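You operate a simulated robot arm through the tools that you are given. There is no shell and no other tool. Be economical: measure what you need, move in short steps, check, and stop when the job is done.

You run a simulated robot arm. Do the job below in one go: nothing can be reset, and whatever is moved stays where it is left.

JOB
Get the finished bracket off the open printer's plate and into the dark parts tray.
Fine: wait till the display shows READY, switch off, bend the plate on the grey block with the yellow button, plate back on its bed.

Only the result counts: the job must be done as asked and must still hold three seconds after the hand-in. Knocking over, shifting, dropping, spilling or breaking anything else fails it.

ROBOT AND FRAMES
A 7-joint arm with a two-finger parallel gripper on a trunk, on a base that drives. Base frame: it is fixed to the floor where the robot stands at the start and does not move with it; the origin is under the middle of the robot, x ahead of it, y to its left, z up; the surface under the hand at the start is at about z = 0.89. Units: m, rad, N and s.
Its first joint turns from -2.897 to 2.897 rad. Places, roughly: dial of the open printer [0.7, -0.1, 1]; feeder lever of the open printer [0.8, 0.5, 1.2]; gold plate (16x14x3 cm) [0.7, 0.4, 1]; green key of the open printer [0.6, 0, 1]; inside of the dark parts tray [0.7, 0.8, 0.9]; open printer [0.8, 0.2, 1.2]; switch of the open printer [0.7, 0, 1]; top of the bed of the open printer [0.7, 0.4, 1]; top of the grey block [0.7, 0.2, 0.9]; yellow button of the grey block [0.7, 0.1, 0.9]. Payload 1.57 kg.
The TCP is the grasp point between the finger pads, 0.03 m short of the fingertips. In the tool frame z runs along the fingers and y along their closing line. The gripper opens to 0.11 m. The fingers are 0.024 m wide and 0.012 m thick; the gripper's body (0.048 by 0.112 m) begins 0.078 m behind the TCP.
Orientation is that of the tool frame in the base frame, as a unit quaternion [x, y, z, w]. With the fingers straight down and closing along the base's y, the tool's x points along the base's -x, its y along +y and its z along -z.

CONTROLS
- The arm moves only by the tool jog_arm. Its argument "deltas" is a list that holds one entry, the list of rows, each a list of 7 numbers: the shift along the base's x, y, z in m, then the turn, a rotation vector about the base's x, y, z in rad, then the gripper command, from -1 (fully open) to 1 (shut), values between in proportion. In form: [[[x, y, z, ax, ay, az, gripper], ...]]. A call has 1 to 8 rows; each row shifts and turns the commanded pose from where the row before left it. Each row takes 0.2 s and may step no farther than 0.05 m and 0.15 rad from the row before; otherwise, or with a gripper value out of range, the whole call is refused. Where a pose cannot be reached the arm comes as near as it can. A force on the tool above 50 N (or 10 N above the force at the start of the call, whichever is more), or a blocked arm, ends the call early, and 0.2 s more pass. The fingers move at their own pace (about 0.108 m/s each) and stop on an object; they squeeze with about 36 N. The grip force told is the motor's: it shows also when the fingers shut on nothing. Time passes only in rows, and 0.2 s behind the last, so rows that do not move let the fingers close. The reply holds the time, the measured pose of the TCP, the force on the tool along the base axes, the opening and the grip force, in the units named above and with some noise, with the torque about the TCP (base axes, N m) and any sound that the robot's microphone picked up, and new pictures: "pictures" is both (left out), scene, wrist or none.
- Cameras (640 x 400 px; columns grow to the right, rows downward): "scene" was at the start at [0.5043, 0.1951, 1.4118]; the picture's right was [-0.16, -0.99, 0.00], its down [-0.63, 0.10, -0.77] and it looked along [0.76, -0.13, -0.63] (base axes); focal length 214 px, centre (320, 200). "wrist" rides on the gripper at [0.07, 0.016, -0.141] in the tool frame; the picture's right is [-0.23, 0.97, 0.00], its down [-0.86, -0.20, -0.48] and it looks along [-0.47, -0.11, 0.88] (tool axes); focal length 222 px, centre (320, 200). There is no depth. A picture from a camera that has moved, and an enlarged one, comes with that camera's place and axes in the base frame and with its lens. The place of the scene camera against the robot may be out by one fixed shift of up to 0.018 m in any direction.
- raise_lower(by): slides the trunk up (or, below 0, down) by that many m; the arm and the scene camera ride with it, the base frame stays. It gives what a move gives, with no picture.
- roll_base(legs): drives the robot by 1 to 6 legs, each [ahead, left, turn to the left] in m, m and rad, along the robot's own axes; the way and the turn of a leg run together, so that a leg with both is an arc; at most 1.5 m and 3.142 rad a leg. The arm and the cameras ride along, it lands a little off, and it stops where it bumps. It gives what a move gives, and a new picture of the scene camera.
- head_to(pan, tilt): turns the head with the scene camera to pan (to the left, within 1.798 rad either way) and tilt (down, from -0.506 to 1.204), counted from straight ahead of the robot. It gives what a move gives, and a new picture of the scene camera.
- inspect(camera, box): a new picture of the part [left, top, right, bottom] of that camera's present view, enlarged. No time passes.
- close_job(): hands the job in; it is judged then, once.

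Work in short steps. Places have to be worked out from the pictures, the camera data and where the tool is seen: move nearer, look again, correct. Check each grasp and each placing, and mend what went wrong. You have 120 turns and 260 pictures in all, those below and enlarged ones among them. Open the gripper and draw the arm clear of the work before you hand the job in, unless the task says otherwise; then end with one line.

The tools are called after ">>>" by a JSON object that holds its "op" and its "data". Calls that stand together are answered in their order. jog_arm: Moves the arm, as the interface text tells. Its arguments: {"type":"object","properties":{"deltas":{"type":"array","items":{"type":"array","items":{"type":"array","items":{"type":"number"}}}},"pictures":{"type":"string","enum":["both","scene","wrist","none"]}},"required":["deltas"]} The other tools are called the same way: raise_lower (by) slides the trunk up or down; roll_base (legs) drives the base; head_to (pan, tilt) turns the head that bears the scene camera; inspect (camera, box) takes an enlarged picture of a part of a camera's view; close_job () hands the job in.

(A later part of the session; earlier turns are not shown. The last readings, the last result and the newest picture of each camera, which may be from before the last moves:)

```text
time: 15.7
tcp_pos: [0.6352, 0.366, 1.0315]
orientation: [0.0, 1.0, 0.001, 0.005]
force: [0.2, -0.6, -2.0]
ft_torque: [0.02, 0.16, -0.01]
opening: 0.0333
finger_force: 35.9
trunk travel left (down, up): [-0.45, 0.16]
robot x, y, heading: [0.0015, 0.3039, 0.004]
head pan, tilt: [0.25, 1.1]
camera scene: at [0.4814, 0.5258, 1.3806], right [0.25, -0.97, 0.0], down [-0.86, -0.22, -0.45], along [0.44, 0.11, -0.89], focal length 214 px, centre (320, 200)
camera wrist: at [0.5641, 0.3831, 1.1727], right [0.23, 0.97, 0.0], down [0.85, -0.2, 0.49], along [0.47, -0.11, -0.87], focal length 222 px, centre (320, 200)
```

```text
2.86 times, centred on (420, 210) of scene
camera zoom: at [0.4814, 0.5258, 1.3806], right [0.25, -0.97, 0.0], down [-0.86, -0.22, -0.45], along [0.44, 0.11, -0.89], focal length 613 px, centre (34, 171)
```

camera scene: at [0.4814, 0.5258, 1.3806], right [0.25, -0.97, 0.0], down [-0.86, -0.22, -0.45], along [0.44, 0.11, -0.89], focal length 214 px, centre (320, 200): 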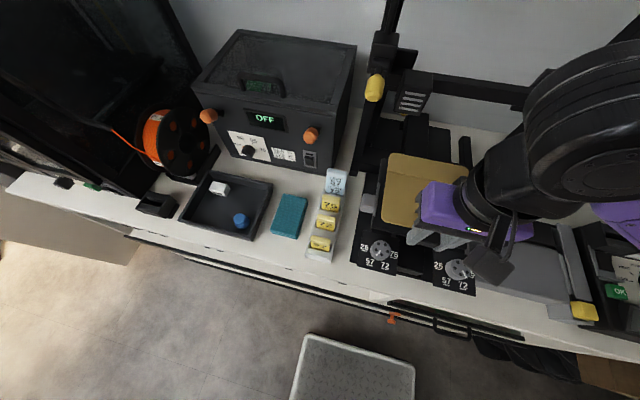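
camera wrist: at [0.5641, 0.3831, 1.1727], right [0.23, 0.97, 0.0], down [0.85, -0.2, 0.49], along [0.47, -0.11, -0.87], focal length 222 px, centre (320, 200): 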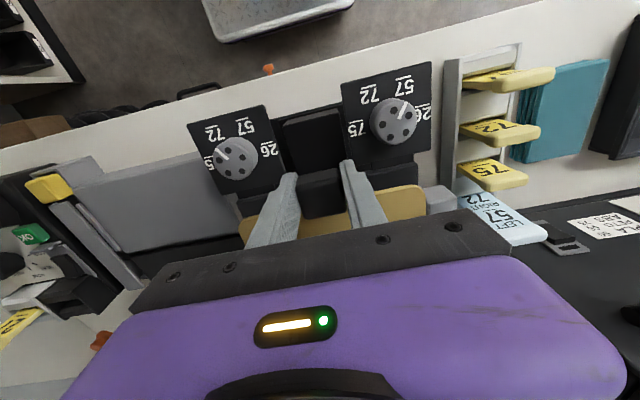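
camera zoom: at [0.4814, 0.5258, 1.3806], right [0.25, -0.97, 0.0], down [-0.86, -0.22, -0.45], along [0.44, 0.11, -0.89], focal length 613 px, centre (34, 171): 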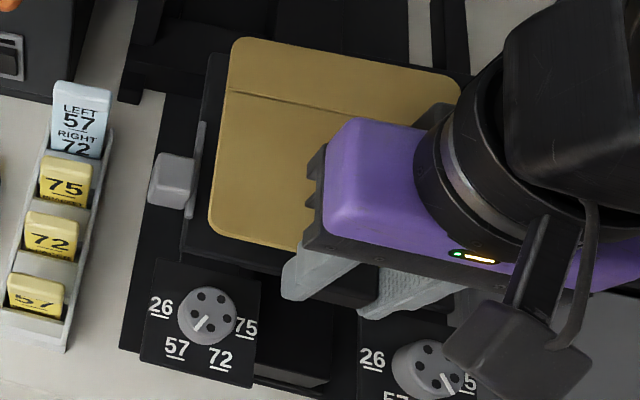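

The plate comes off level with about 2 N. Block measured: grey face x 0.61–0.715, y 0.075–0.245, z 0.933; crease should meet the grey/black border, so TCP target is about [0.590, 0.160]. I raise, draw back, then go right.

>>> {"op": "jog_arm", "data": {"deltas": [[[0, 0, 0.03, 0, 0, 0, 1], [0, 0, 0.03, 0, 0, 0, 1], [-0.02, 0, 0.01, 0, 0, 0, 1], [-0.025, 0, 0, 0, 0, 0, 1], [0, -0.03, 0, 0, 0, 0, 1], [0, -0.04, 0, 0, 0, 0, 1], [0, -0.04, 0, 0, 0, 0, 1], [0, -0.03, 0, 0, 0, 0, 1]]], "pictures": "both"}}

```text
time: 17.5
tcp_pos: [0.5913, 0.2276, 1.1012]
orientation: [0.0, 1.0, 0.001, 0.004]
force: [0.5, 0.3, -2.5]
ft_torque: [-0.02, 0.14, 0.03]
opening: 0.0332
finger_force: 36.1
trunk travel left (down, up): [-0.45, 0.16]
robot x, y, heading: [-0.0015, 0.2985, -0.0]
head pan, tilt: [0.25, 1.1]
camera scene: at [0.4815, 0.5263, 1.3805], right [0.25, -0.97, 0.0], down [-0.86, -0.22, -0.45], along [0.44, 0.11, -0.89], focal length 214 px, centre (320, 200)
camera wrist: at [0.5202, 0.244, 1.2426], right [0.23, 0.97, 0.0], down [0.85, -0.2, 0.48], along [0.47, -0.11, -0.87], focal length 222 px, centre (320, 200)
```

scene: 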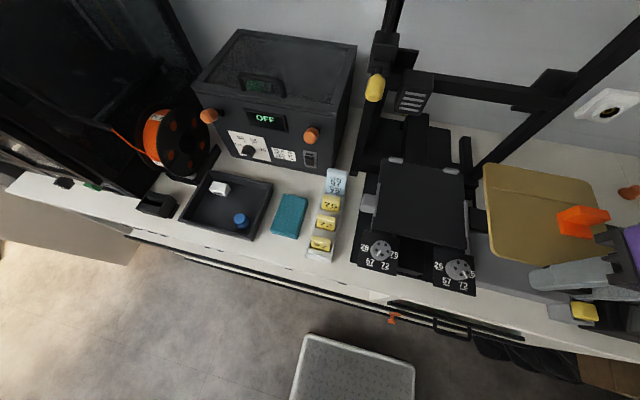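
wrist: 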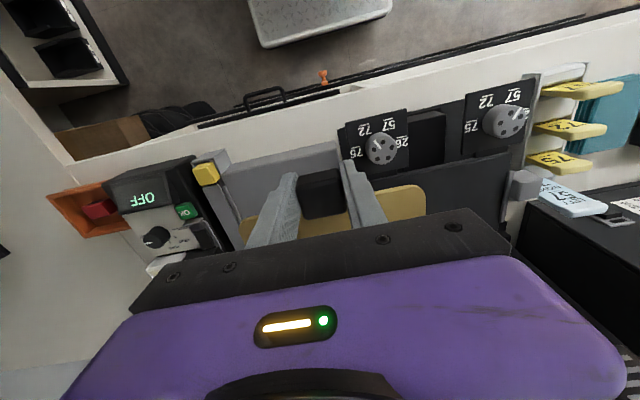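

Plate carried fine. I turn the head to the block to check alignment.

>>> {"op": "head_to", "data": {"pan": -0.7, "tilt": 0.9}}

>>> {"op": "inspect", "data": {"camera": "scene", "box": [200, 100, 440, 300]}}

```text
time: 18.7
tcp_pos: [0.5902, 0.2283, 1.1016]
orientation: [0.001, 1.0, 0.001, 0.004]
force: [0.1, -0.2, -2.3]
ft_torque: [-0.01, 0.13, -0.03]
opening: 0.0334
finger_force: 35.6
trunk travel left (down, up): [-0.45, 0.16]
robot x, y, heading: [-0.0043, 0.303, -0.0]
head pan, tilt: [-0.7, 0.901]
camera scene: at [0.4779, 0.4615, 1.3945], right [-0.64, -0.77, 0.0], down [-0.6, 0.5, -0.62], along [0.48, -0.4, -0.78], focal length 214 px, centre (320, 200)
```

scene: 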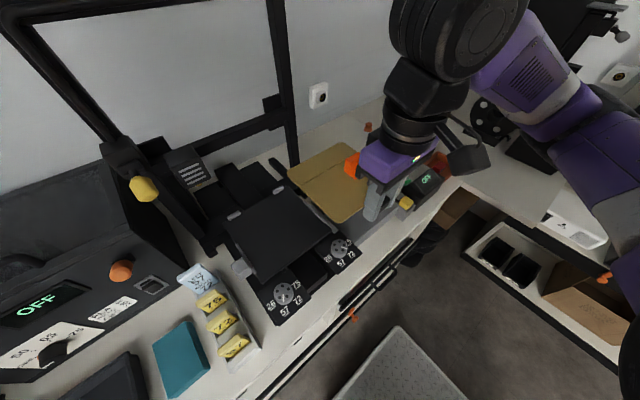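

```text
2.00 times, centred on (320, 200) of scene
camera zoom: at [0.4779, 0.4615, 1.3945], right [-0.64, -0.77, 0.0], down [-0.6, 0.5, -0.62], along [0.48, -0.4, -0.78], focal length 429 px, centre (320, 200)
```

zoom: 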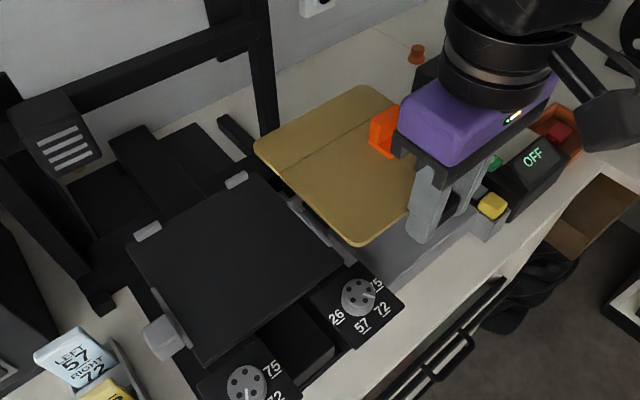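

Now to y 0.160 and down to z 1.02, still above the block.

>>> {"op": "jog_arm", "data": {"deltas": [[[0, -0.035, 0, 0, 0, 0, 1], [0, -0.033, 0, 0, 0, 0, 1], [0, 0, -0.03, 0, 0, 0, 1], [0, 0, -0.03, 0, 0, 0, 1], [0, 0, -0.02, 0, 0, 0, 1]]], "pictures": "both"}}

>>> {"op": "inspect", "data": {"camera": "scene", "box": [260, 110, 460, 250]}}

>>> {"op": "inspect", "data": {"camera": "wrist", "box": [200, 80, 440, 230]}}

```text
time: 19.9
tcp_pos: [0.5903, 0.1579, 1.0203]
orientation: [0.0, 1.0, 0.001, 0.003]
force: [0.1, -0.4, -1.9]
ft_torque: [0.01, 0.18, -0.01]
opening: 0.033
finger_force: 36.0
trunk travel left (down, up): [-0.45, 0.16]
robot x, y, heading: [-0.001, 0.2981, -0.003]
head pan, tilt: [-0.7, 0.901]
camera scene: at [0.4779, 0.4614, 1.3945], right [-0.64, -0.76, 0.0], down [-0.6, 0.51, -0.62], along [0.47, -0.4, -0.78], focal length 214 px, centre (320, 200)
camera wrist: at [0.5199, 0.1742, 1.1615], right [0.23, 0.97, 0.0], down [0.85, -0.2, 0.49], along [0.47, -0.11, -0.87], focal length 222 px, centre (320, 200)
```

scene: 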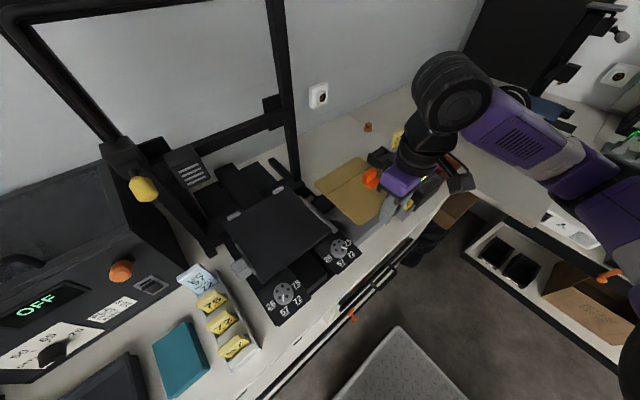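
wrist: 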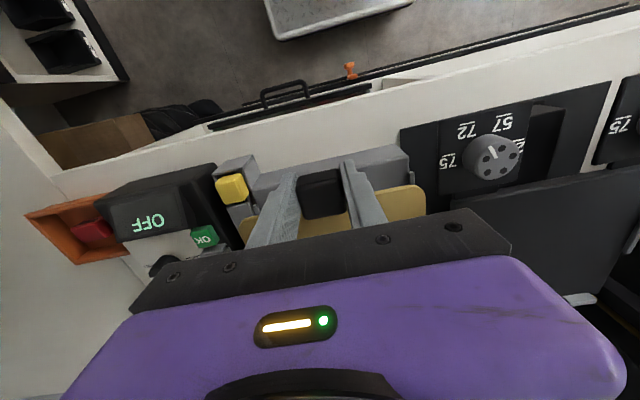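

```text
2.86 times, centred on (360, 180) of scene
camera zoom: at [0.4779, 0.4614, 1.3945], right [-0.64, -0.76, 0.0], down [-0.6, 0.51, -0.62], along [0.47, -0.4, -0.78], focal length 613 px, centre (206, 257)
```

zoom: 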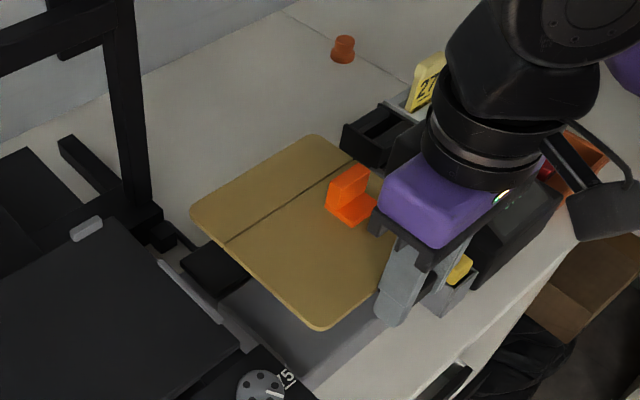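

```text
2.67 times, centred on (320, 155) of wrist
camera zoom: at [0.5199, 0.1742, 1.1615], right [0.23, 0.97, 0.0], down [0.85, -0.2, 0.49], along [0.47, -0.11, -0.87], focal length 592 px, centre (320, 320)
```

zoom: 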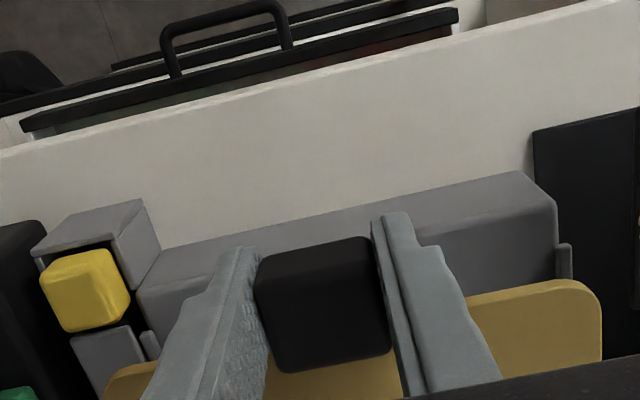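

Alignment agrees: plate front edge 0.61 over block front 0.612, y centre 0.158 vs 0.161. I lower onto the block.

>>> {"op": "jog_arm", "data": {"deltas": [[[0, 0.002, -0.02, 0, 0, 0, 1], [0, 0, -0.02, 0, 0, 0, 1], [0, 0, -0.01, 0, 0, 0, 1], [0, 0, -0.004, 0, 0, 0, 1]]], "pictures": "both"}}

>>> {"op": "inspect", "data": {"camera": "scene", "box": [260, 110, 460, 250]}}

>>> {"op": "inspect", "data": {"camera": "wrist", "box": [200, 80, 440, 230]}}

```text
time: 20.9
tcp_pos: [0.5908, 0.1604, 0.9676]
orientation: [0.0, 1.0, 0.002, 0.005]
force: [0.3, -0.5, -1.2]
ft_torque: [-0.02, 0.16, 0.0]
opening: 0.0331
finger_force: 36.5
trunk travel left (down, up): [-0.45, 0.16]
robot x, y, heading: [0.0007, 0.3019, -0.002]
head pan, tilt: [-0.7, 0.901]
camera scene: at [0.4779, 0.4615, 1.3945], right [-0.64, -0.76, 0.0], down [-0.6, 0.5, -0.62], along [0.47, -0.4, -0.78], focal length 214 px, centre (320, 200)
camera wrist: at [0.5196, 0.1769, 1.1083], right [0.23, 0.97, 0.0], down [0.85, -0.2, 0.49], along [0.47, -0.11, -0.87], focal length 222 px, centre (320, 200)
```

scene: 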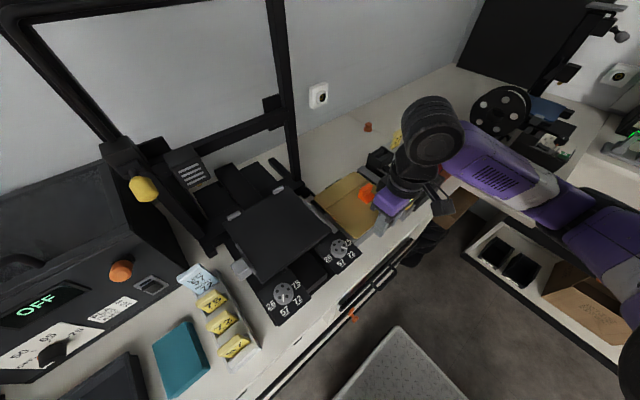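
wrist: 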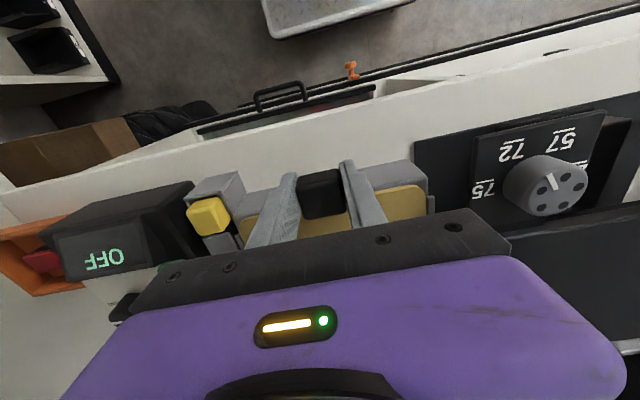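

```text
2.86 times, centred on (360, 180) of scene
camera zoom: at [0.4779, 0.4615, 1.3945], right [-0.64, -0.76, 0.0], down [-0.6, 0.5, -0.62], along [0.47, -0.4, -0.78], focal length 613 px, centre (206, 257)
```

zoom: 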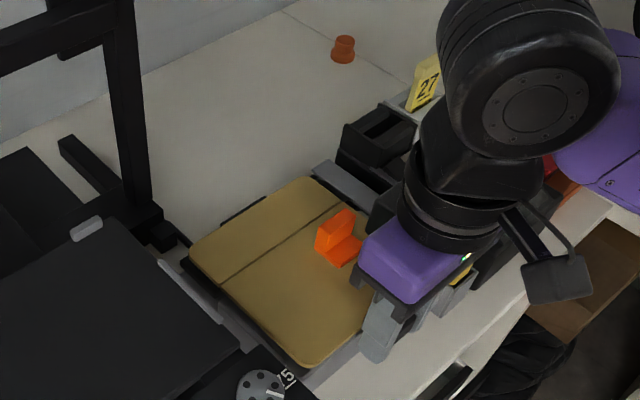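

```text
2.67 times, centred on (320, 155) of wrist
camera zoom: at [0.5196, 0.1769, 1.1083], right [0.23, 0.97, 0.0], down [0.85, -0.2, 0.49], along [0.47, -0.11, -0.87], focal length 592 px, centre (320, 320)
```

zoom: 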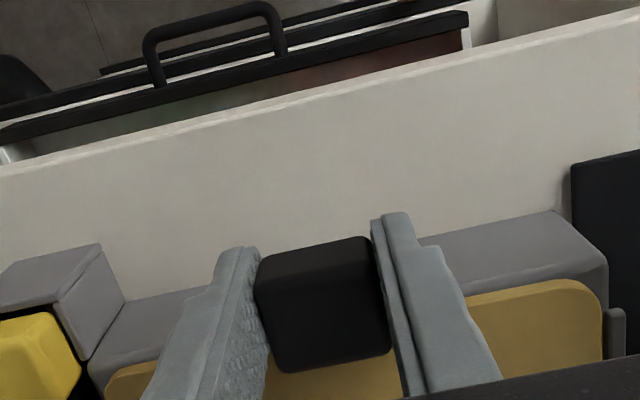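

Plate hovers inside the side rails. Further down to contact.

>>> {"op": "jog_arm", "data": {"deltas": [[[0, 0, -0.003, 0, 0, 0, 1], [0, 0, -0.003, 0, 0, 0, 1], [0, 0, -0.003, 0, 0, 0, 1]]], "pictures": "none"}}

```text
time: 21.7
tcp_pos: [0.5899, 0.1603, 0.959]
orientation: [0.002, 1.0, 0.001, 0.004]
force: [-1.7, -1.5, 23.2]
ft_torque: [0.03, -0.14, -0.07]
opening: 0.0339
finger_force: 35.3
trunk travel left (down, up): [-0.45, 0.16]
robot x, y, heading: [0.001, 0.3031, -0.002]
head pan, tilt: [-0.7, 0.901]
```

Contact at z 0.959. I relax 1 mm and open the fingers.

>>> {"op": "jog_arm", "data": {"deltas": [[[0, 0, 0.001, 0, 0, 0, 1], [0, 0, 0, 0, 0, 0, -0.3], [0, 0, 0, 0, 0, 0, -0.3]]], "pictures": "both"}}

>>> {"op": "inspect", "data": {"camera": "scene", "box": [260, 110, 460, 250]}}

```text
time: 22.5
tcp_pos: [0.5893, 0.1607, 0.9597]
orientation: [0.001, 1.0, 0.001, 0.004]
force: [-0.1, 0.4, -0.3]
ft_torque: [-0.02, 0.0, -0.01]
opening: 0.0714
finger_force: 0.1
trunk travel left (down, up): [-0.45, 0.16]
robot x, y, heading: [0.0013, 0.3022, -0.001]
head pan, tilt: [-0.7, 0.901]
camera scene: at [0.4779, 0.4615, 1.3944], right [-0.64, -0.76, 0.0], down [-0.6, 0.5, -0.62], along [0.47, -0.4, -0.78], focal length 214 px, centre (320, 200)
camera wrist: at [0.5197, 0.1775, 1.1012], right [0.23, 0.97, 0.0], down [0.85, -0.2, 0.48], along [0.47, -0.11, -0.87], focal length 222 px, centre (320, 200)
```

scene: 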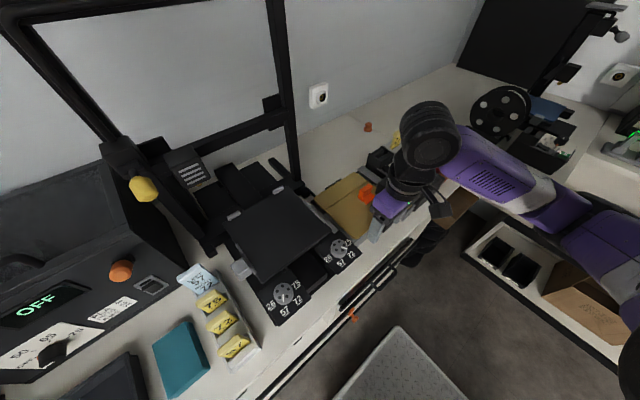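
wrist: 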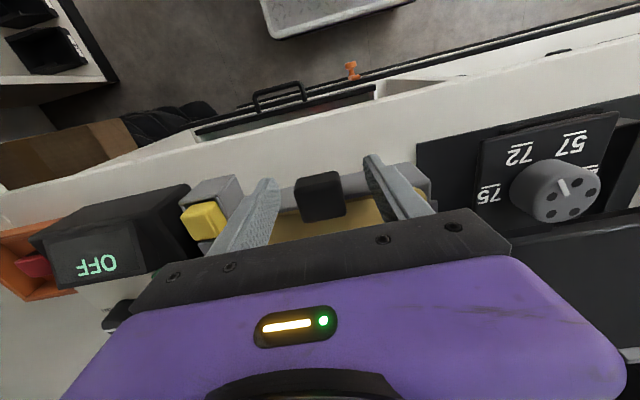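

```text
2.86 times, centred on (360, 180) of scene
camera zoom: at [0.4779, 0.4615, 1.3944], right [-0.64, -0.76, 0.0], down [-0.6, 0.5, -0.62], along [0.47, -0.4, -0.78], focal length 613 px, centre (206, 257)
```

zoom: 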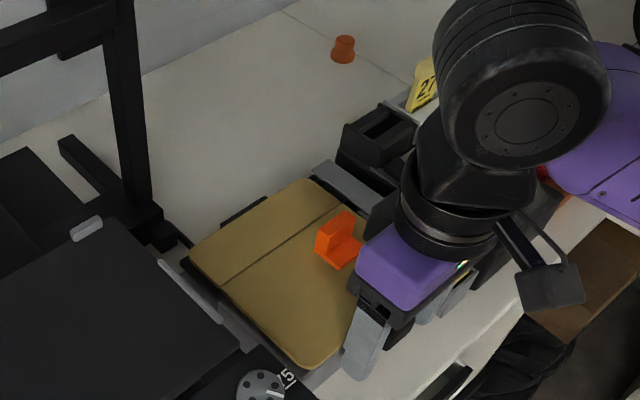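

Released without disturbance. I rise and look at the plate and the yellow button.

>>> {"op": "jog_arm", "data": {"deltas": [[[0, 0, 0.03, 0, 0, 0, -0.3], [0, 0, 0.04, 0, 0, 0, -0.3], [0, 0, 0.045, 0, 0, 0, -0.3], [0.02, -0.04, 0.02, 0, 0, 0, 1], [0.0, -0.04, 0, 0, 0, 0, 1], [0.0, -0.02, 0, 0, 0, 0, 1]]], "pictures": "both"}}

>>> {"op": "inspect", "data": {"camera": "scene", "box": [260, 110, 460, 250]}}

>>> {"op": "inspect", "data": {"camera": "wrist", "box": [240, 50, 480, 220]}}

```text
time: 23.9
tcp_pos: [0.6103, 0.0615, 1.0945]
orientation: [0.001, 1.0, 0.001, 0.005]
force: [-0.1, -0.6, -0.1]
ft_torque: [0.0, 0.02, -0.01]
opening: 0.0
finger_force: 20.7
trunk travel left (down, up): [-0.45, 0.16]
robot x, y, heading: [-0.0002, 0.3017, 0.001]
head pan, tilt: [-0.7, 0.901]
camera scene: at [0.4779, 0.4618, 1.3945], right [-0.64, -0.77, 0.0], down [-0.6, 0.5, -0.62], along [0.48, -0.4, -0.78], focal length 214 px, centre (320, 200)
camera wrist: at [0.5399, 0.0773, 1.2359], right [0.23, 0.97, 0.0], down [0.85, -0.2, 0.49], along [0.47, -0.11, -0.87], focal length 222 px, centre (320, 200)
```

scene: 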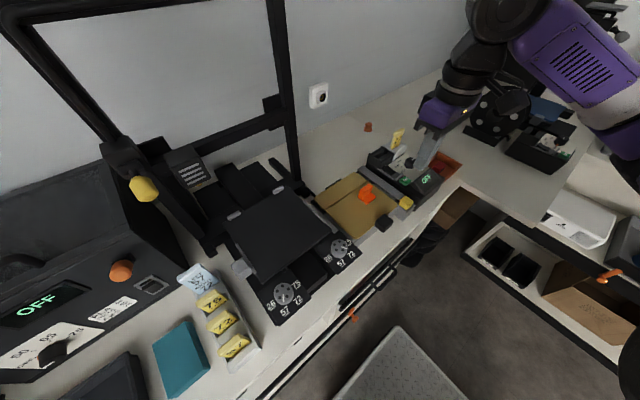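
wrist: 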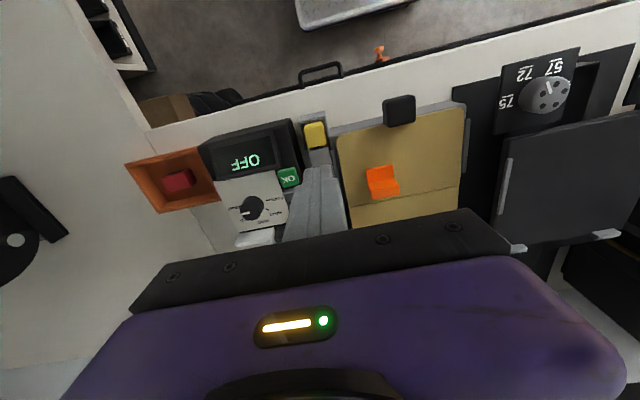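

```text
2.86 times, centred on (360, 180) of scene
camera zoom: at [0.4779, 0.4618, 1.3945], right [-0.64, -0.77, 0.0], down [-0.6, 0.5, -0.62], along [0.48, -0.4, -0.78], focal length 613 px, centre (206, 257)
```

zoom: 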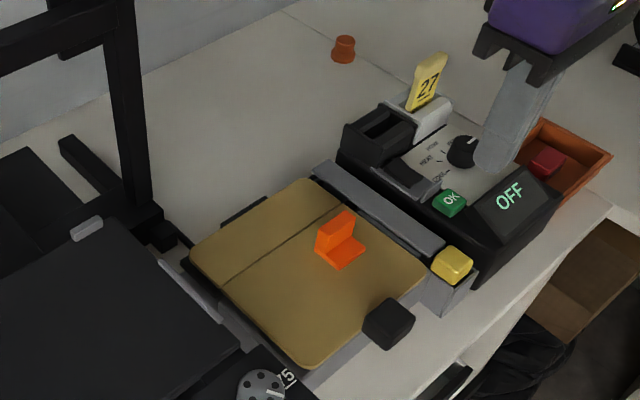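

```text
2.35 times, centred on (360, 135) of wrist
camera zoom: at [0.5399, 0.0773, 1.2359], right [0.23, 0.97, 0.0], down [0.85, -0.2, 0.49], along [0.47, -0.11, -0.87], focal length 523 px, centre (226, 353)
```

zoom: 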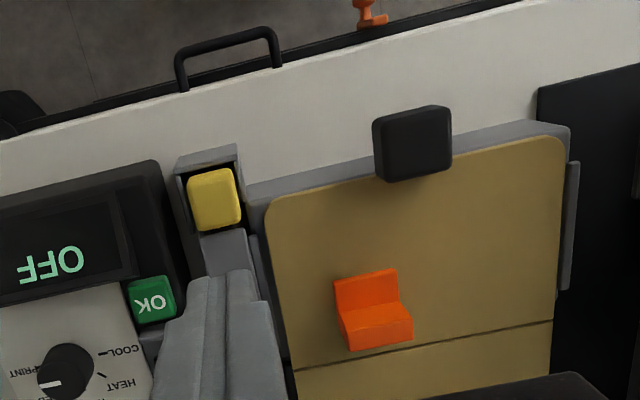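

Plate lies well between the rails. The button is at about [0.601, 0.057, 0.945]; I move above it and lower.

>>> {"op": "jog_arm", "data": {"deltas": [[[-0.009, -0.004, -0.03, 0, 0, 0, 1], [0, 0, -0.035, 0, 0, 0, 1], [0, 0, -0.025, 0, 0, 0, 1], [0, 0, -0.012, 0, 0, 0, 1]]], "pictures": "both"}}

>>> {"op": "inspect", "data": {"camera": "scene", "box": [340, 150, 460, 250]}}

>>> {"op": "inspect", "data": {"camera": "wrist", "box": [260, 100, 400, 200]}}

```text
time: 24.9
tcp_pos: [0.6018, 0.0562, 0.9925]
orientation: [0.0, 1.0, 0.001, 0.005]
force: [0.6, 0.2, 0.0]
ft_torque: [0.03, 0.01, 0.03]
opening: 0.0
finger_force: 20.8
trunk travel left (down, up): [-0.45, 0.16]
robot x, y, heading: [-0.0021, 0.302, 0.004]
head pan, tilt: [-0.7, 0.901]
camera scene: at [0.4778, 0.4614, 1.3946], right [-0.64, -0.76, 0.0], down [-0.6, 0.51, -0.62], along [0.48, -0.4, -0.78], focal length 214 px, centre (320, 200)
camera wrist: at [0.5308, 0.0725, 1.1344], right [0.23, 0.97, 0.0], down [0.85, -0.2, 0.49], along [0.47, -0.11, -0.87], focal length 222 px, centre (320, 200)
```

scene: 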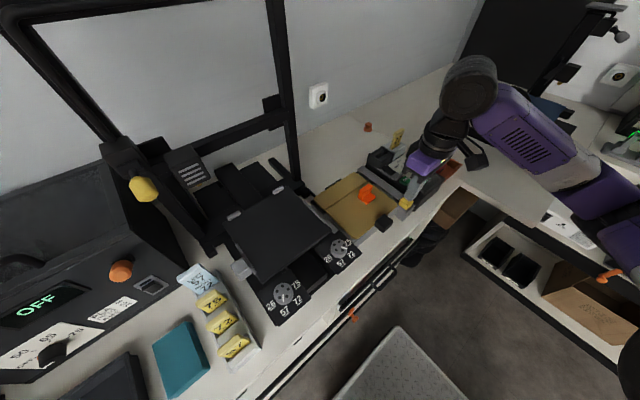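
wrist: 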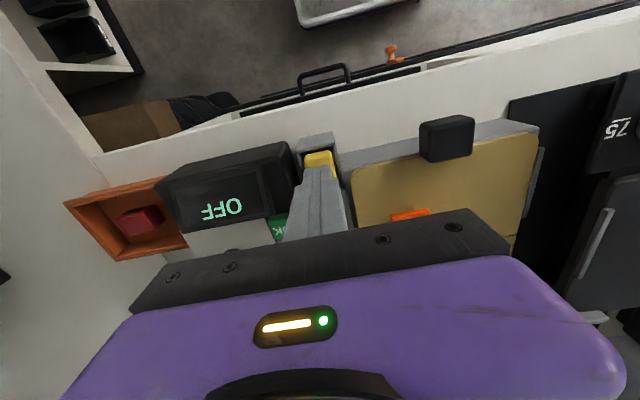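

```text
4.00 times, centred on (400, 200) of scene
camera zoom: at [0.4778, 0.4614, 1.3946], right [-0.64, -0.76, 0.0], down [-0.6, 0.51, -0.62], along [0.48, -0.4, -0.78], focal length 858 px, centre (0, 200)
```

zoom: 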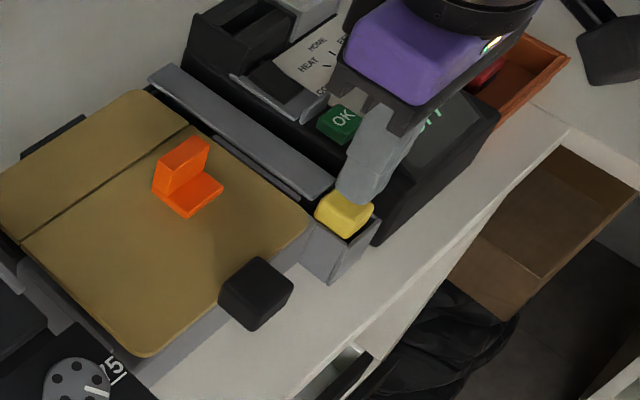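

```text
4.00 times, centred on (330, 150) of wrist
camera zoom: at [0.5308, 0.0725, 1.1344], right [0.23, 0.97, 0.0], down [0.85, -0.2, 0.49], along [0.47, -0.11, -0.87], focal length 888 px, centre (280, 400)
```

zoom: 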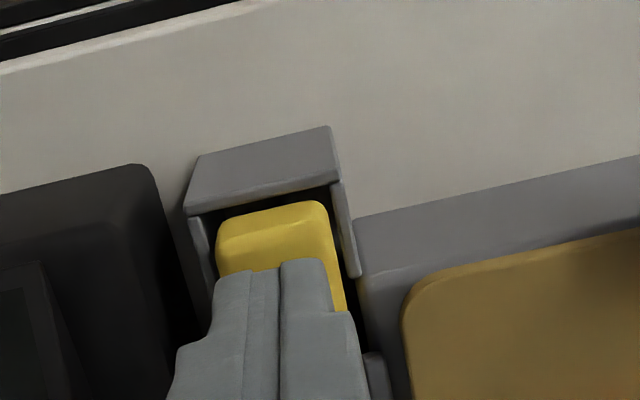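

Fingers are over the button; shift 2 mm left and press in small steps.

>>> {"op": "jog_arm", "data": {"deltas": [[[0, 0.002, -0.006, 0, 0, 0, 1], [0, 0, -0.005, 0, 0, 0, 1], [0, 0, -0.004, 0, 0, 0, 1], [0, 0, -0.003, 0, 0, 0, 1], [0, 0, -0.003, 0, 0, 0, 1]]], "pictures": "scene"}}

>>> {"op": "inspect", "data": {"camera": "scene", "box": [300, 140, 460, 260]}}

```text
time: 26.1
tcp_pos: [0.6014, 0.0581, 0.9719]
orientation: [0.001, 1.0, 0.0, 0.004]
force: [0.2, 0.1, 1.7]
ft_torque: [-0.01, -0.02, -0.05]
opening: 0.0
finger_force: 21.7
trunk travel left (down, up): [-0.45, 0.16]
robot x, y, heading: [0.0005, 0.3044, -0.003]
head pan, tilt: [-0.7, 0.901]
camera scene: at [0.4778, 0.4615, 1.3945], right [-0.64, -0.76, 0.0], down [-0.6, 0.5, -0.62], along [0.47, -0.4, -0.78], focal length 214 px, centre (320, 200)
```

scene: 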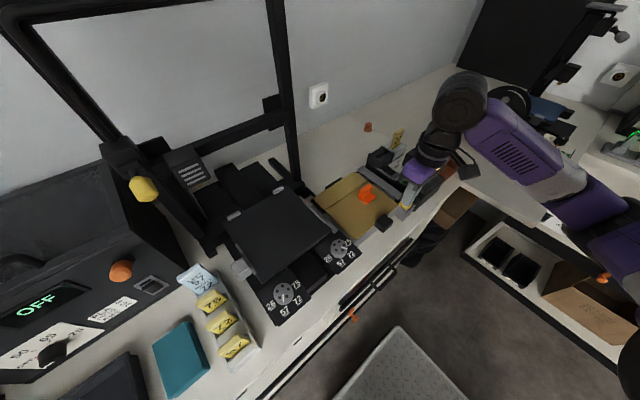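

```text
3.33 times, centred on (380, 200) of scene
camera zoom: at [0.4778, 0.4615, 1.3945], right [-0.64, -0.76, 0.0], down [-0.6, 0.5, -0.62], along [0.47, -0.4, -0.78], focal length 715 px, centre (120, 200)
```

zoom: 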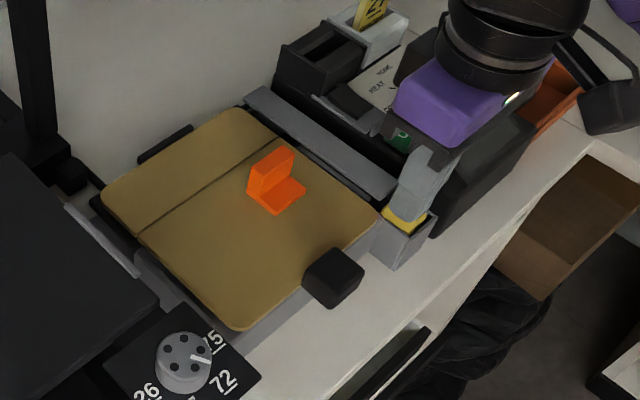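

Light contact (1.7 N). I press a few millimetres deeper.

>>> {"op": "jog_arm", "data": {"deltas": [[[0, 0, -0.003, 0, 0, 0, 1], [0, 0, -0.003, 0, 0, 0, 1], [0, 0, -0.003, 0, 0, 0, 1]]], "pictures": "scene"}}

>>> {"op": "inspect", "data": {"camera": "scene", "box": [300, 140, 460, 260]}}

```text
time: 26.9
tcp_pos: [0.601, 0.0578, 0.9634]
orientation: [0.001, 1.0, 0.002, 0.005]
force: [0.2, 0.8, 2.7]
ft_torque: [0.02, -0.02, -0.01]
opening: 0.0
finger_force: 21.6
trunk travel left (down, up): [-0.45, 0.16]
robot x, y, heading: [0.0011, 0.298, 0.004]
head pan, tilt: [-0.7, 0.901]
heard: click
camera scene: at [0.4778, 0.4615, 1.3945], right [-0.64, -0.76, 0.0], down [-0.6, 0.5, -0.62], along [0.48, -0.4, -0.78], focal length 214 px, centre (320, 200)
```

scene: 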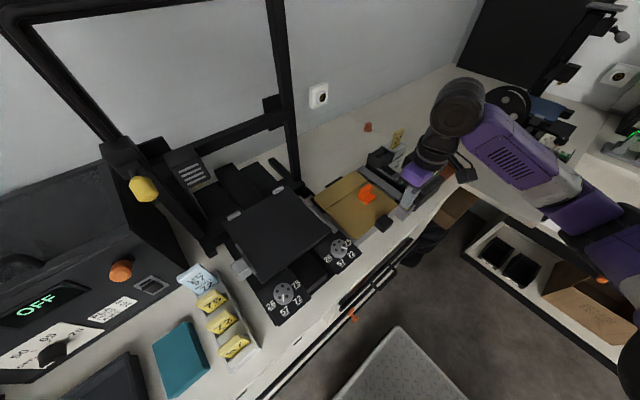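

```text
3.33 times, centred on (380, 200) of scene
camera zoom: at [0.4778, 0.4615, 1.3945], right [-0.64, -0.76, 0.0], down [-0.6, 0.5, -0.62], along [0.48, -0.4, -0.78], focal length 715 px, centre (120, 200)
```

zoom: 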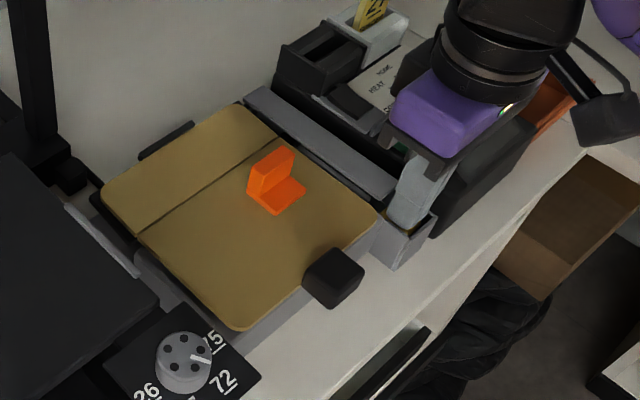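

A click. I hold for a moment, then rise and see what happened.

>>> {"op": "jog_arm", "data": {"deltas": [[[0, 0, 0, 0, 0, 0, 1], [0, 0, 0, 0, 0, 0, 1], [0, 0, 0, 0, 0, 0, 1], [0, 0, 0, 0, 0, 0, 1]]], "pictures": "scene"}}

>>> {"op": "inspect", "data": {"camera": "scene", "box": [300, 140, 460, 260]}}

>>> {"op": "jog_arm", "data": {"deltas": [[[0, 0, 0.02, 0, 0, 0, 1], [0, 0, 0.04, 0, 0, 0, 1], [0, 0, 0.05, 0, 0, 0, 1], [0, 0, 0.05, 0, 0, 0, 1], [0, 0, 0, 0, 0, 0, 0]]], "pictures": "both"}}

>>> {"op": "inspect", "data": {"camera": "scene", "box": [300, 140, 460, 260]}}

```text
time: 27.9
tcp_pos: [0.602, 0.0581, 0.9618]
orientation: [0.0, 1.0, 0.001, 0.004]
force: [-1.1, -0.5, 2.2]
ft_torque: [-0.02, -0.05, -0.02]
opening: 0.0
finger_force: 21.0
trunk travel left (down, up): [-0.45, 0.16]
robot x, y, heading: [0.0033, 0.3035, 0.003]
head pan, tilt: [-0.7, 0.901]
camera scene: at [0.4778, 0.4615, 1.3945], right [-0.64, -0.76, 0.0], down [-0.6, 0.5, -0.62], along [0.48, -0.4, -0.78], focal length 214 px, centre (320, 200)
```

scene: 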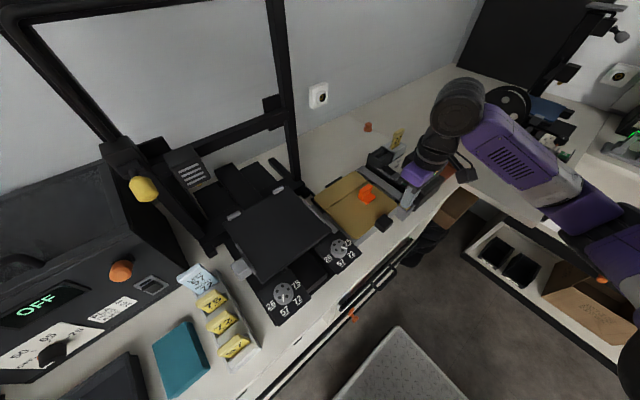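

```text
3.33 times, centred on (380, 200) of scene
camera zoom: at [0.4778, 0.4615, 1.3945], right [-0.64, -0.76, 0.0], down [-0.6, 0.5, -0.62], along [0.48, -0.4, -0.78], focal length 715 px, centre (120, 200)
```

zoom: 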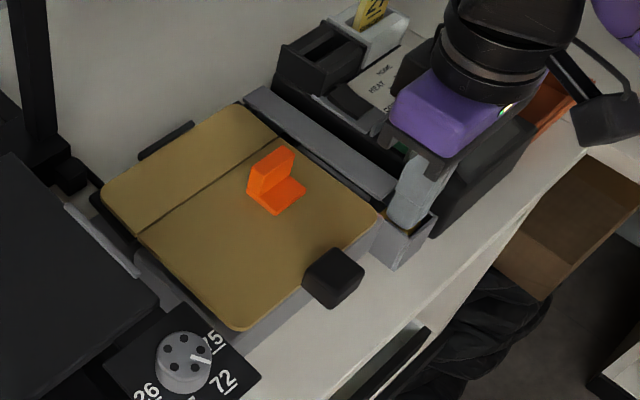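

```text
time: 29.1
tcp_pos: [0.602, 0.0586, 1.1205]
orientation: [0.0, 1.0, 0.0, 0.005]
force: [-0.5, -0.4, -0.1]
ft_torque: [0.02, 0.0, -0.01]
opening: 0.055
finger_force: 0.2
trunk travel left (down, up): [-0.45, 0.16]
robot x, y, heading: [-0.0009, 0.3034, -0.003]
head pan, tilt: [-0.7, 0.901]
camera scene: at [0.4779, 0.4615, 1.3945], right [-0.64, -0.76, 0.0], down [-0.6, 0.5, -0.62], along [0.47, -0.4, -0.78], focal length 214 px, centre (320, 200)
camera wrist: at [0.5321, 0.0756, 1.2612], right [0.23, 0.97, 0.0], down [0.85, -0.2, 0.49], along [0.47, -0.11, -0.87], focal length 222 px, centre (320, 200)
```

scene: 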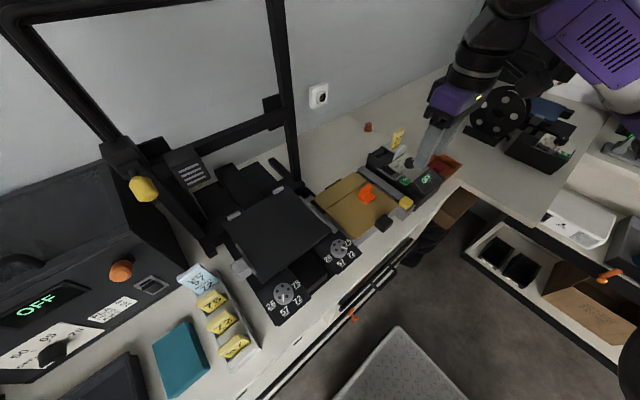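
wrist: 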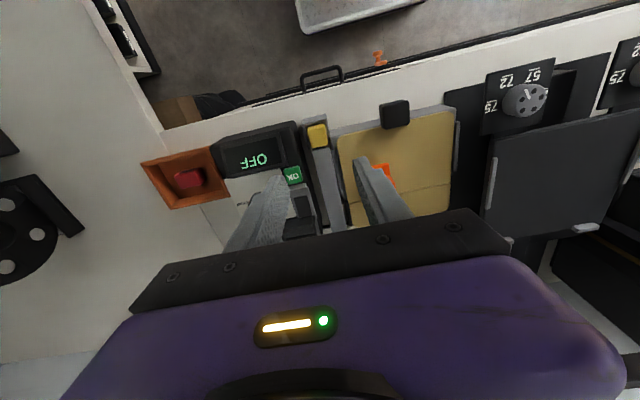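

```text
3.33 times, centred on (380, 200) of scene
camera zoom: at [0.4779, 0.4615, 1.3945], right [-0.64, -0.76, 0.0], down [-0.6, 0.5, -0.62], along [0.47, -0.4, -0.78], focal length 715 px, centre (120, 200)
```

zoom: 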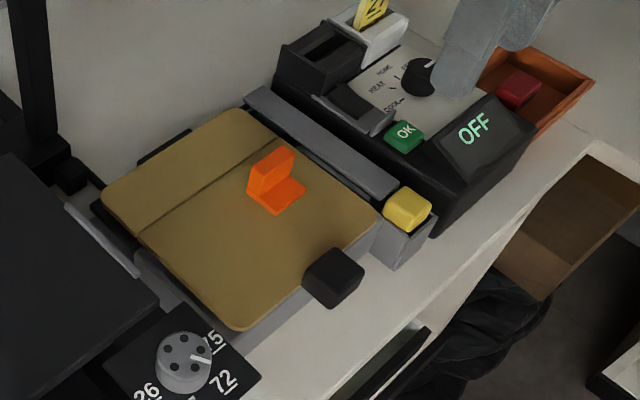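

The plate flexed while pressed and lies flat again. I go over the bracket (about [0.69, 0.134]) and look at it closely.

>>> {"op": "jog_arm", "data": {"deltas": [[[0.03, 0.03, 0, 0, 0, 0, -0.3], [0.03, 0.03, -0.01, 0, 0, 0, -0.3], [0.02, 0.015, -0.03, 0, 0, 0, -0.3], [0, 0, -0.02, 0, 0, 0, -0.3]]], "pictures": "both"}}

>>> {"op": "inspect", "data": {"camera": "wrist", "box": [240, 90, 400, 210]}}

>>> {"op": "inspect", "data": {"camera": "scene", "box": [310, 150, 430, 240]}}

```text
time: 30.1
tcp_pos: [0.6809, 0.1356, 1.0614]
orientation: [0.001, 1.0, 0.001, 0.004]
force: [0.1, 0.2, 0.0]
ft_torque: [0.0, -0.03, -0.04]
opening: 0.0717
finger_force: 0.1
trunk travel left (down, up): [-0.45, 0.16]
robot x, y, heading: [-0.0009, 0.3037, -0.001]
head pan, tilt: [-0.7, 0.901]
camera scene: at [0.4777, 0.4616, 1.3946], right [-0.64, -0.76, 0.0], down [-0.6, 0.5, -0.62], along [0.48, -0.4, -0.78], focal length 214 px, centre (320, 200)
camera wrist: at [0.61, 0.1508, 1.202], right [0.23, 0.97, 0.0], down [0.85, -0.2, 0.49], along [0.47, -0.11, -0.87], focal length 222 px, centre (320, 200)
```

scene: 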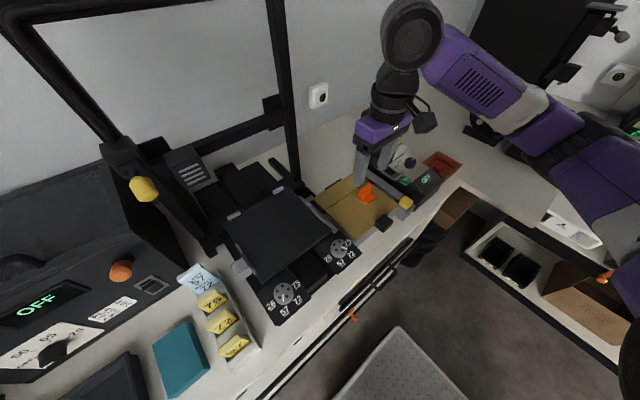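
wrist: 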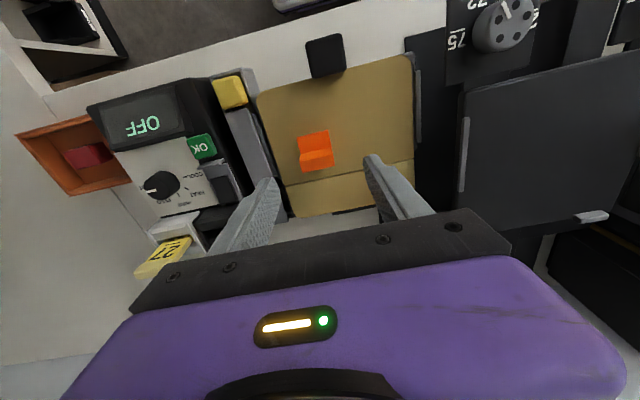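

```text
3.33 times, centred on (320, 150) of wrist
camera zoom: at [0.61, 0.1508, 1.202], right [0.23, 0.97, 0.0], down [0.85, -0.2, 0.49], along [0.47, -0.11, -0.87], focal length 740 px, centre (320, 367)
```

zoom: 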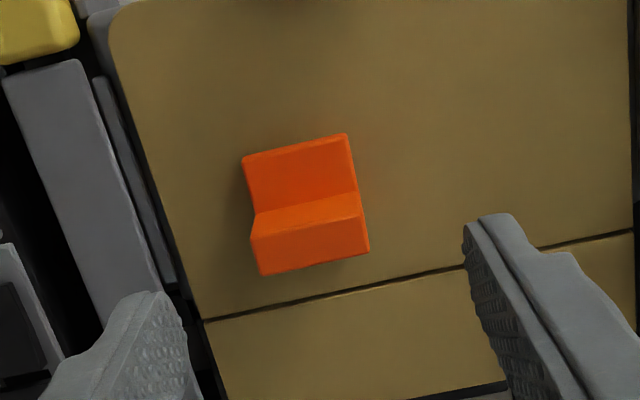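

```text
4.44 times, centred on (370, 195) of scene
camera zoom: at [0.4777, 0.4616, 1.3946], right [-0.64, -0.76, 0.0], down [-0.6, 0.5, -0.62], along [0.48, -0.4, -0.78], focal length 953 px, centre (98, 222)
```

zoom: 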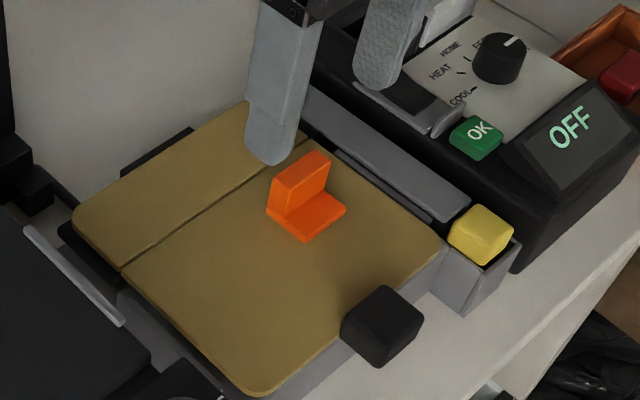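

The bracket is an L, ~3.7 cm wide in y, wall at about x 0.685, y 0.129. I lower around it with a 6 cm opening, checking contact.

>>> {"op": "jog_arm", "data": {"deltas": [[[0.001, -0.007, -0.03, 0, 0, 0, -0.1], [0, 0, -0.03, 0, 0, 0, -0.1], [0, 0, -0.015, 0, 0, 0, -0.1], [0, 0, -0.006, 0, 0, 0, -0.1], [0, 0, -0.004, 0, 0, 0, -0.1]]], "pictures": "both"}}

>>> {"op": "inspect", "data": {"camera": "wrist", "box": [240, 90, 400, 210]}}

>>> {"op": "inspect", "data": {"camera": "scene", "box": [310, 150, 430, 240]}}

```text
time: 31.3
tcp_pos: [0.6819, 0.1267, 0.9783]
orientation: [0.001, 1.0, -0.001, 0.005]
force: [-3.1, 1.6, 18.2]
ft_torque: [0.53, 0.17, 0.02]
opening: 0.061
finger_force: 0.3
trunk travel left (down, up): [-0.45, 0.16]
robot x, y, heading: [-0.0001, 0.3003, 0.004]
head pan, tilt: [-0.7, 0.901]
camera scene: at [0.4774, 0.4616, 1.3951], right [-0.64, -0.76, 0.0], down [-0.6, 0.5, -0.62], along [0.48, -0.4, -0.78], focal length 214 px, centre (320, 200)
camera wrist: at [0.6105, 0.1434, 1.1202], right [0.23, 0.97, 0.0], down [0.85, -0.2, 0.49], along [0.47, -0.11, -0.87], focal length 222 px, centre (320, 200)
```

scene: 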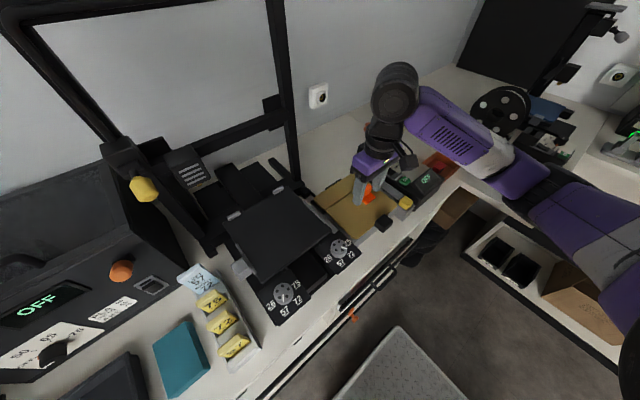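
wrist: 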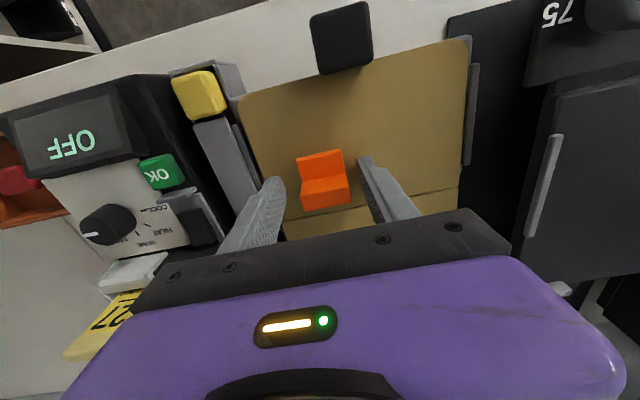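

```text
3.33 times, centred on (320, 150) of wrist
camera zoom: at [0.6105, 0.1434, 1.1202], right [0.23, 0.97, 0.0], down [0.85, -0.2, 0.49], along [0.47, -0.11, -0.87], focal length 740 px, centre (320, 367)
```

zoom: 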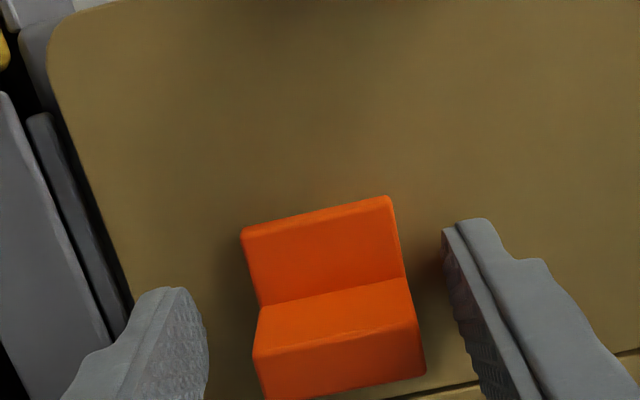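

```text
4.44 times, centred on (370, 195) of scene
camera zoom: at [0.4774, 0.4616, 1.3951], right [-0.64, -0.76, 0.0], down [-0.6, 0.5, -0.62], along [0.48, -0.4, -0.78], focal length 953 px, centre (98, 222)
```

zoom: 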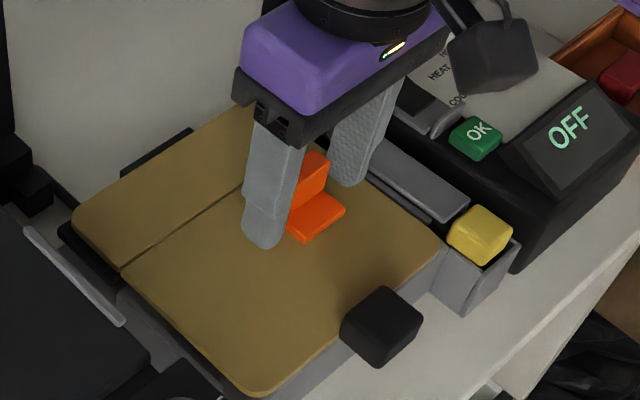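

Fingertip touches the plate at z 0.948, so I rise 1.5 mm and close on the bracket.

>>> {"op": "jog_arm", "data": {"deltas": [[[0, 0.001, 0.002, 0, 0, 0, -0.1], [0, 0, 0, 0, 0, 0, 0.5], [0, 0, 0, 0, 0, 0, 1], [0, 0, 0, 0, 0, 0, 1]]], "pictures": "both"}}

>>> {"op": "inspect", "data": {"camera": "wrist", "box": [240, 90, 400, 210]}}

```text
time: 32.3
tcp_pos: [0.6822, 0.1286, 0.9796]
orientation: [0.0, 1.0, 0.002, 0.004]
force: [1.1, 12.0, -1.8]
ft_torque: [0.35, -0.04, -0.06]
opening: 0.0348
finger_force: 35.4
trunk travel left (down, up): [-0.45, 0.16]
robot x, y, heading: [0.0022, 0.3001, 0.001]
head pan, tilt: [-0.7, 0.901]
camera scene: at [0.4779, 0.462, 1.3944], right [-0.64, -0.76, 0.0], down [-0.6, 0.5, -0.62], along [0.47, -0.4, -0.78], focal length 214 px, centre (320, 200)
camera wrist: at [0.6117, 0.1452, 1.1209], right [0.23, 0.97, 0.0], down [0.85, -0.2, 0.48], along [0.47, -0.11, -0.87], focal length 222 px, centre (320, 200)
```

scene: 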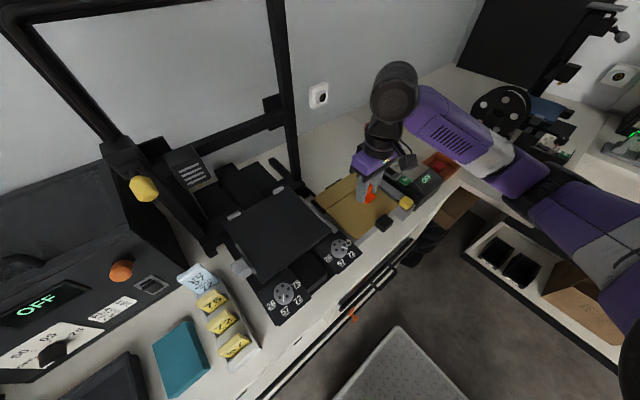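
wrist: 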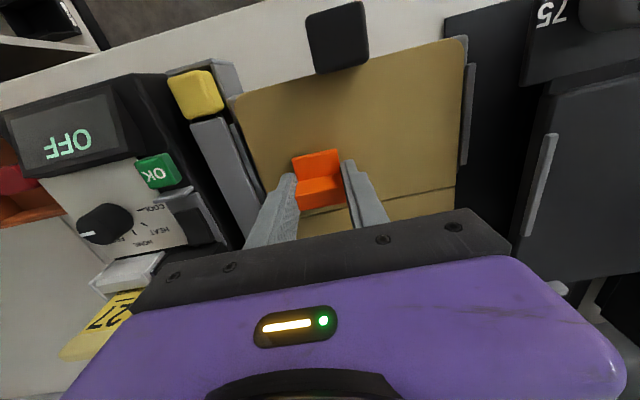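

```text
3.33 times, centred on (320, 150) of wrist
camera zoom: at [0.6117, 0.1452, 1.1209], right [0.23, 0.97, 0.0], down [0.85, -0.2, 0.48], along [0.47, -0.11, -0.87], focal length 740 px, centre (320, 367)
```

zoom: 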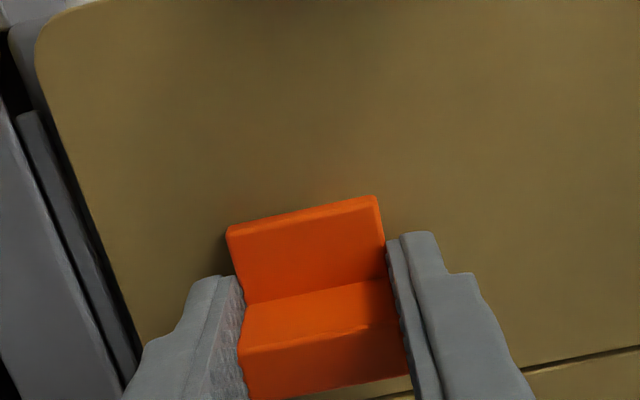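

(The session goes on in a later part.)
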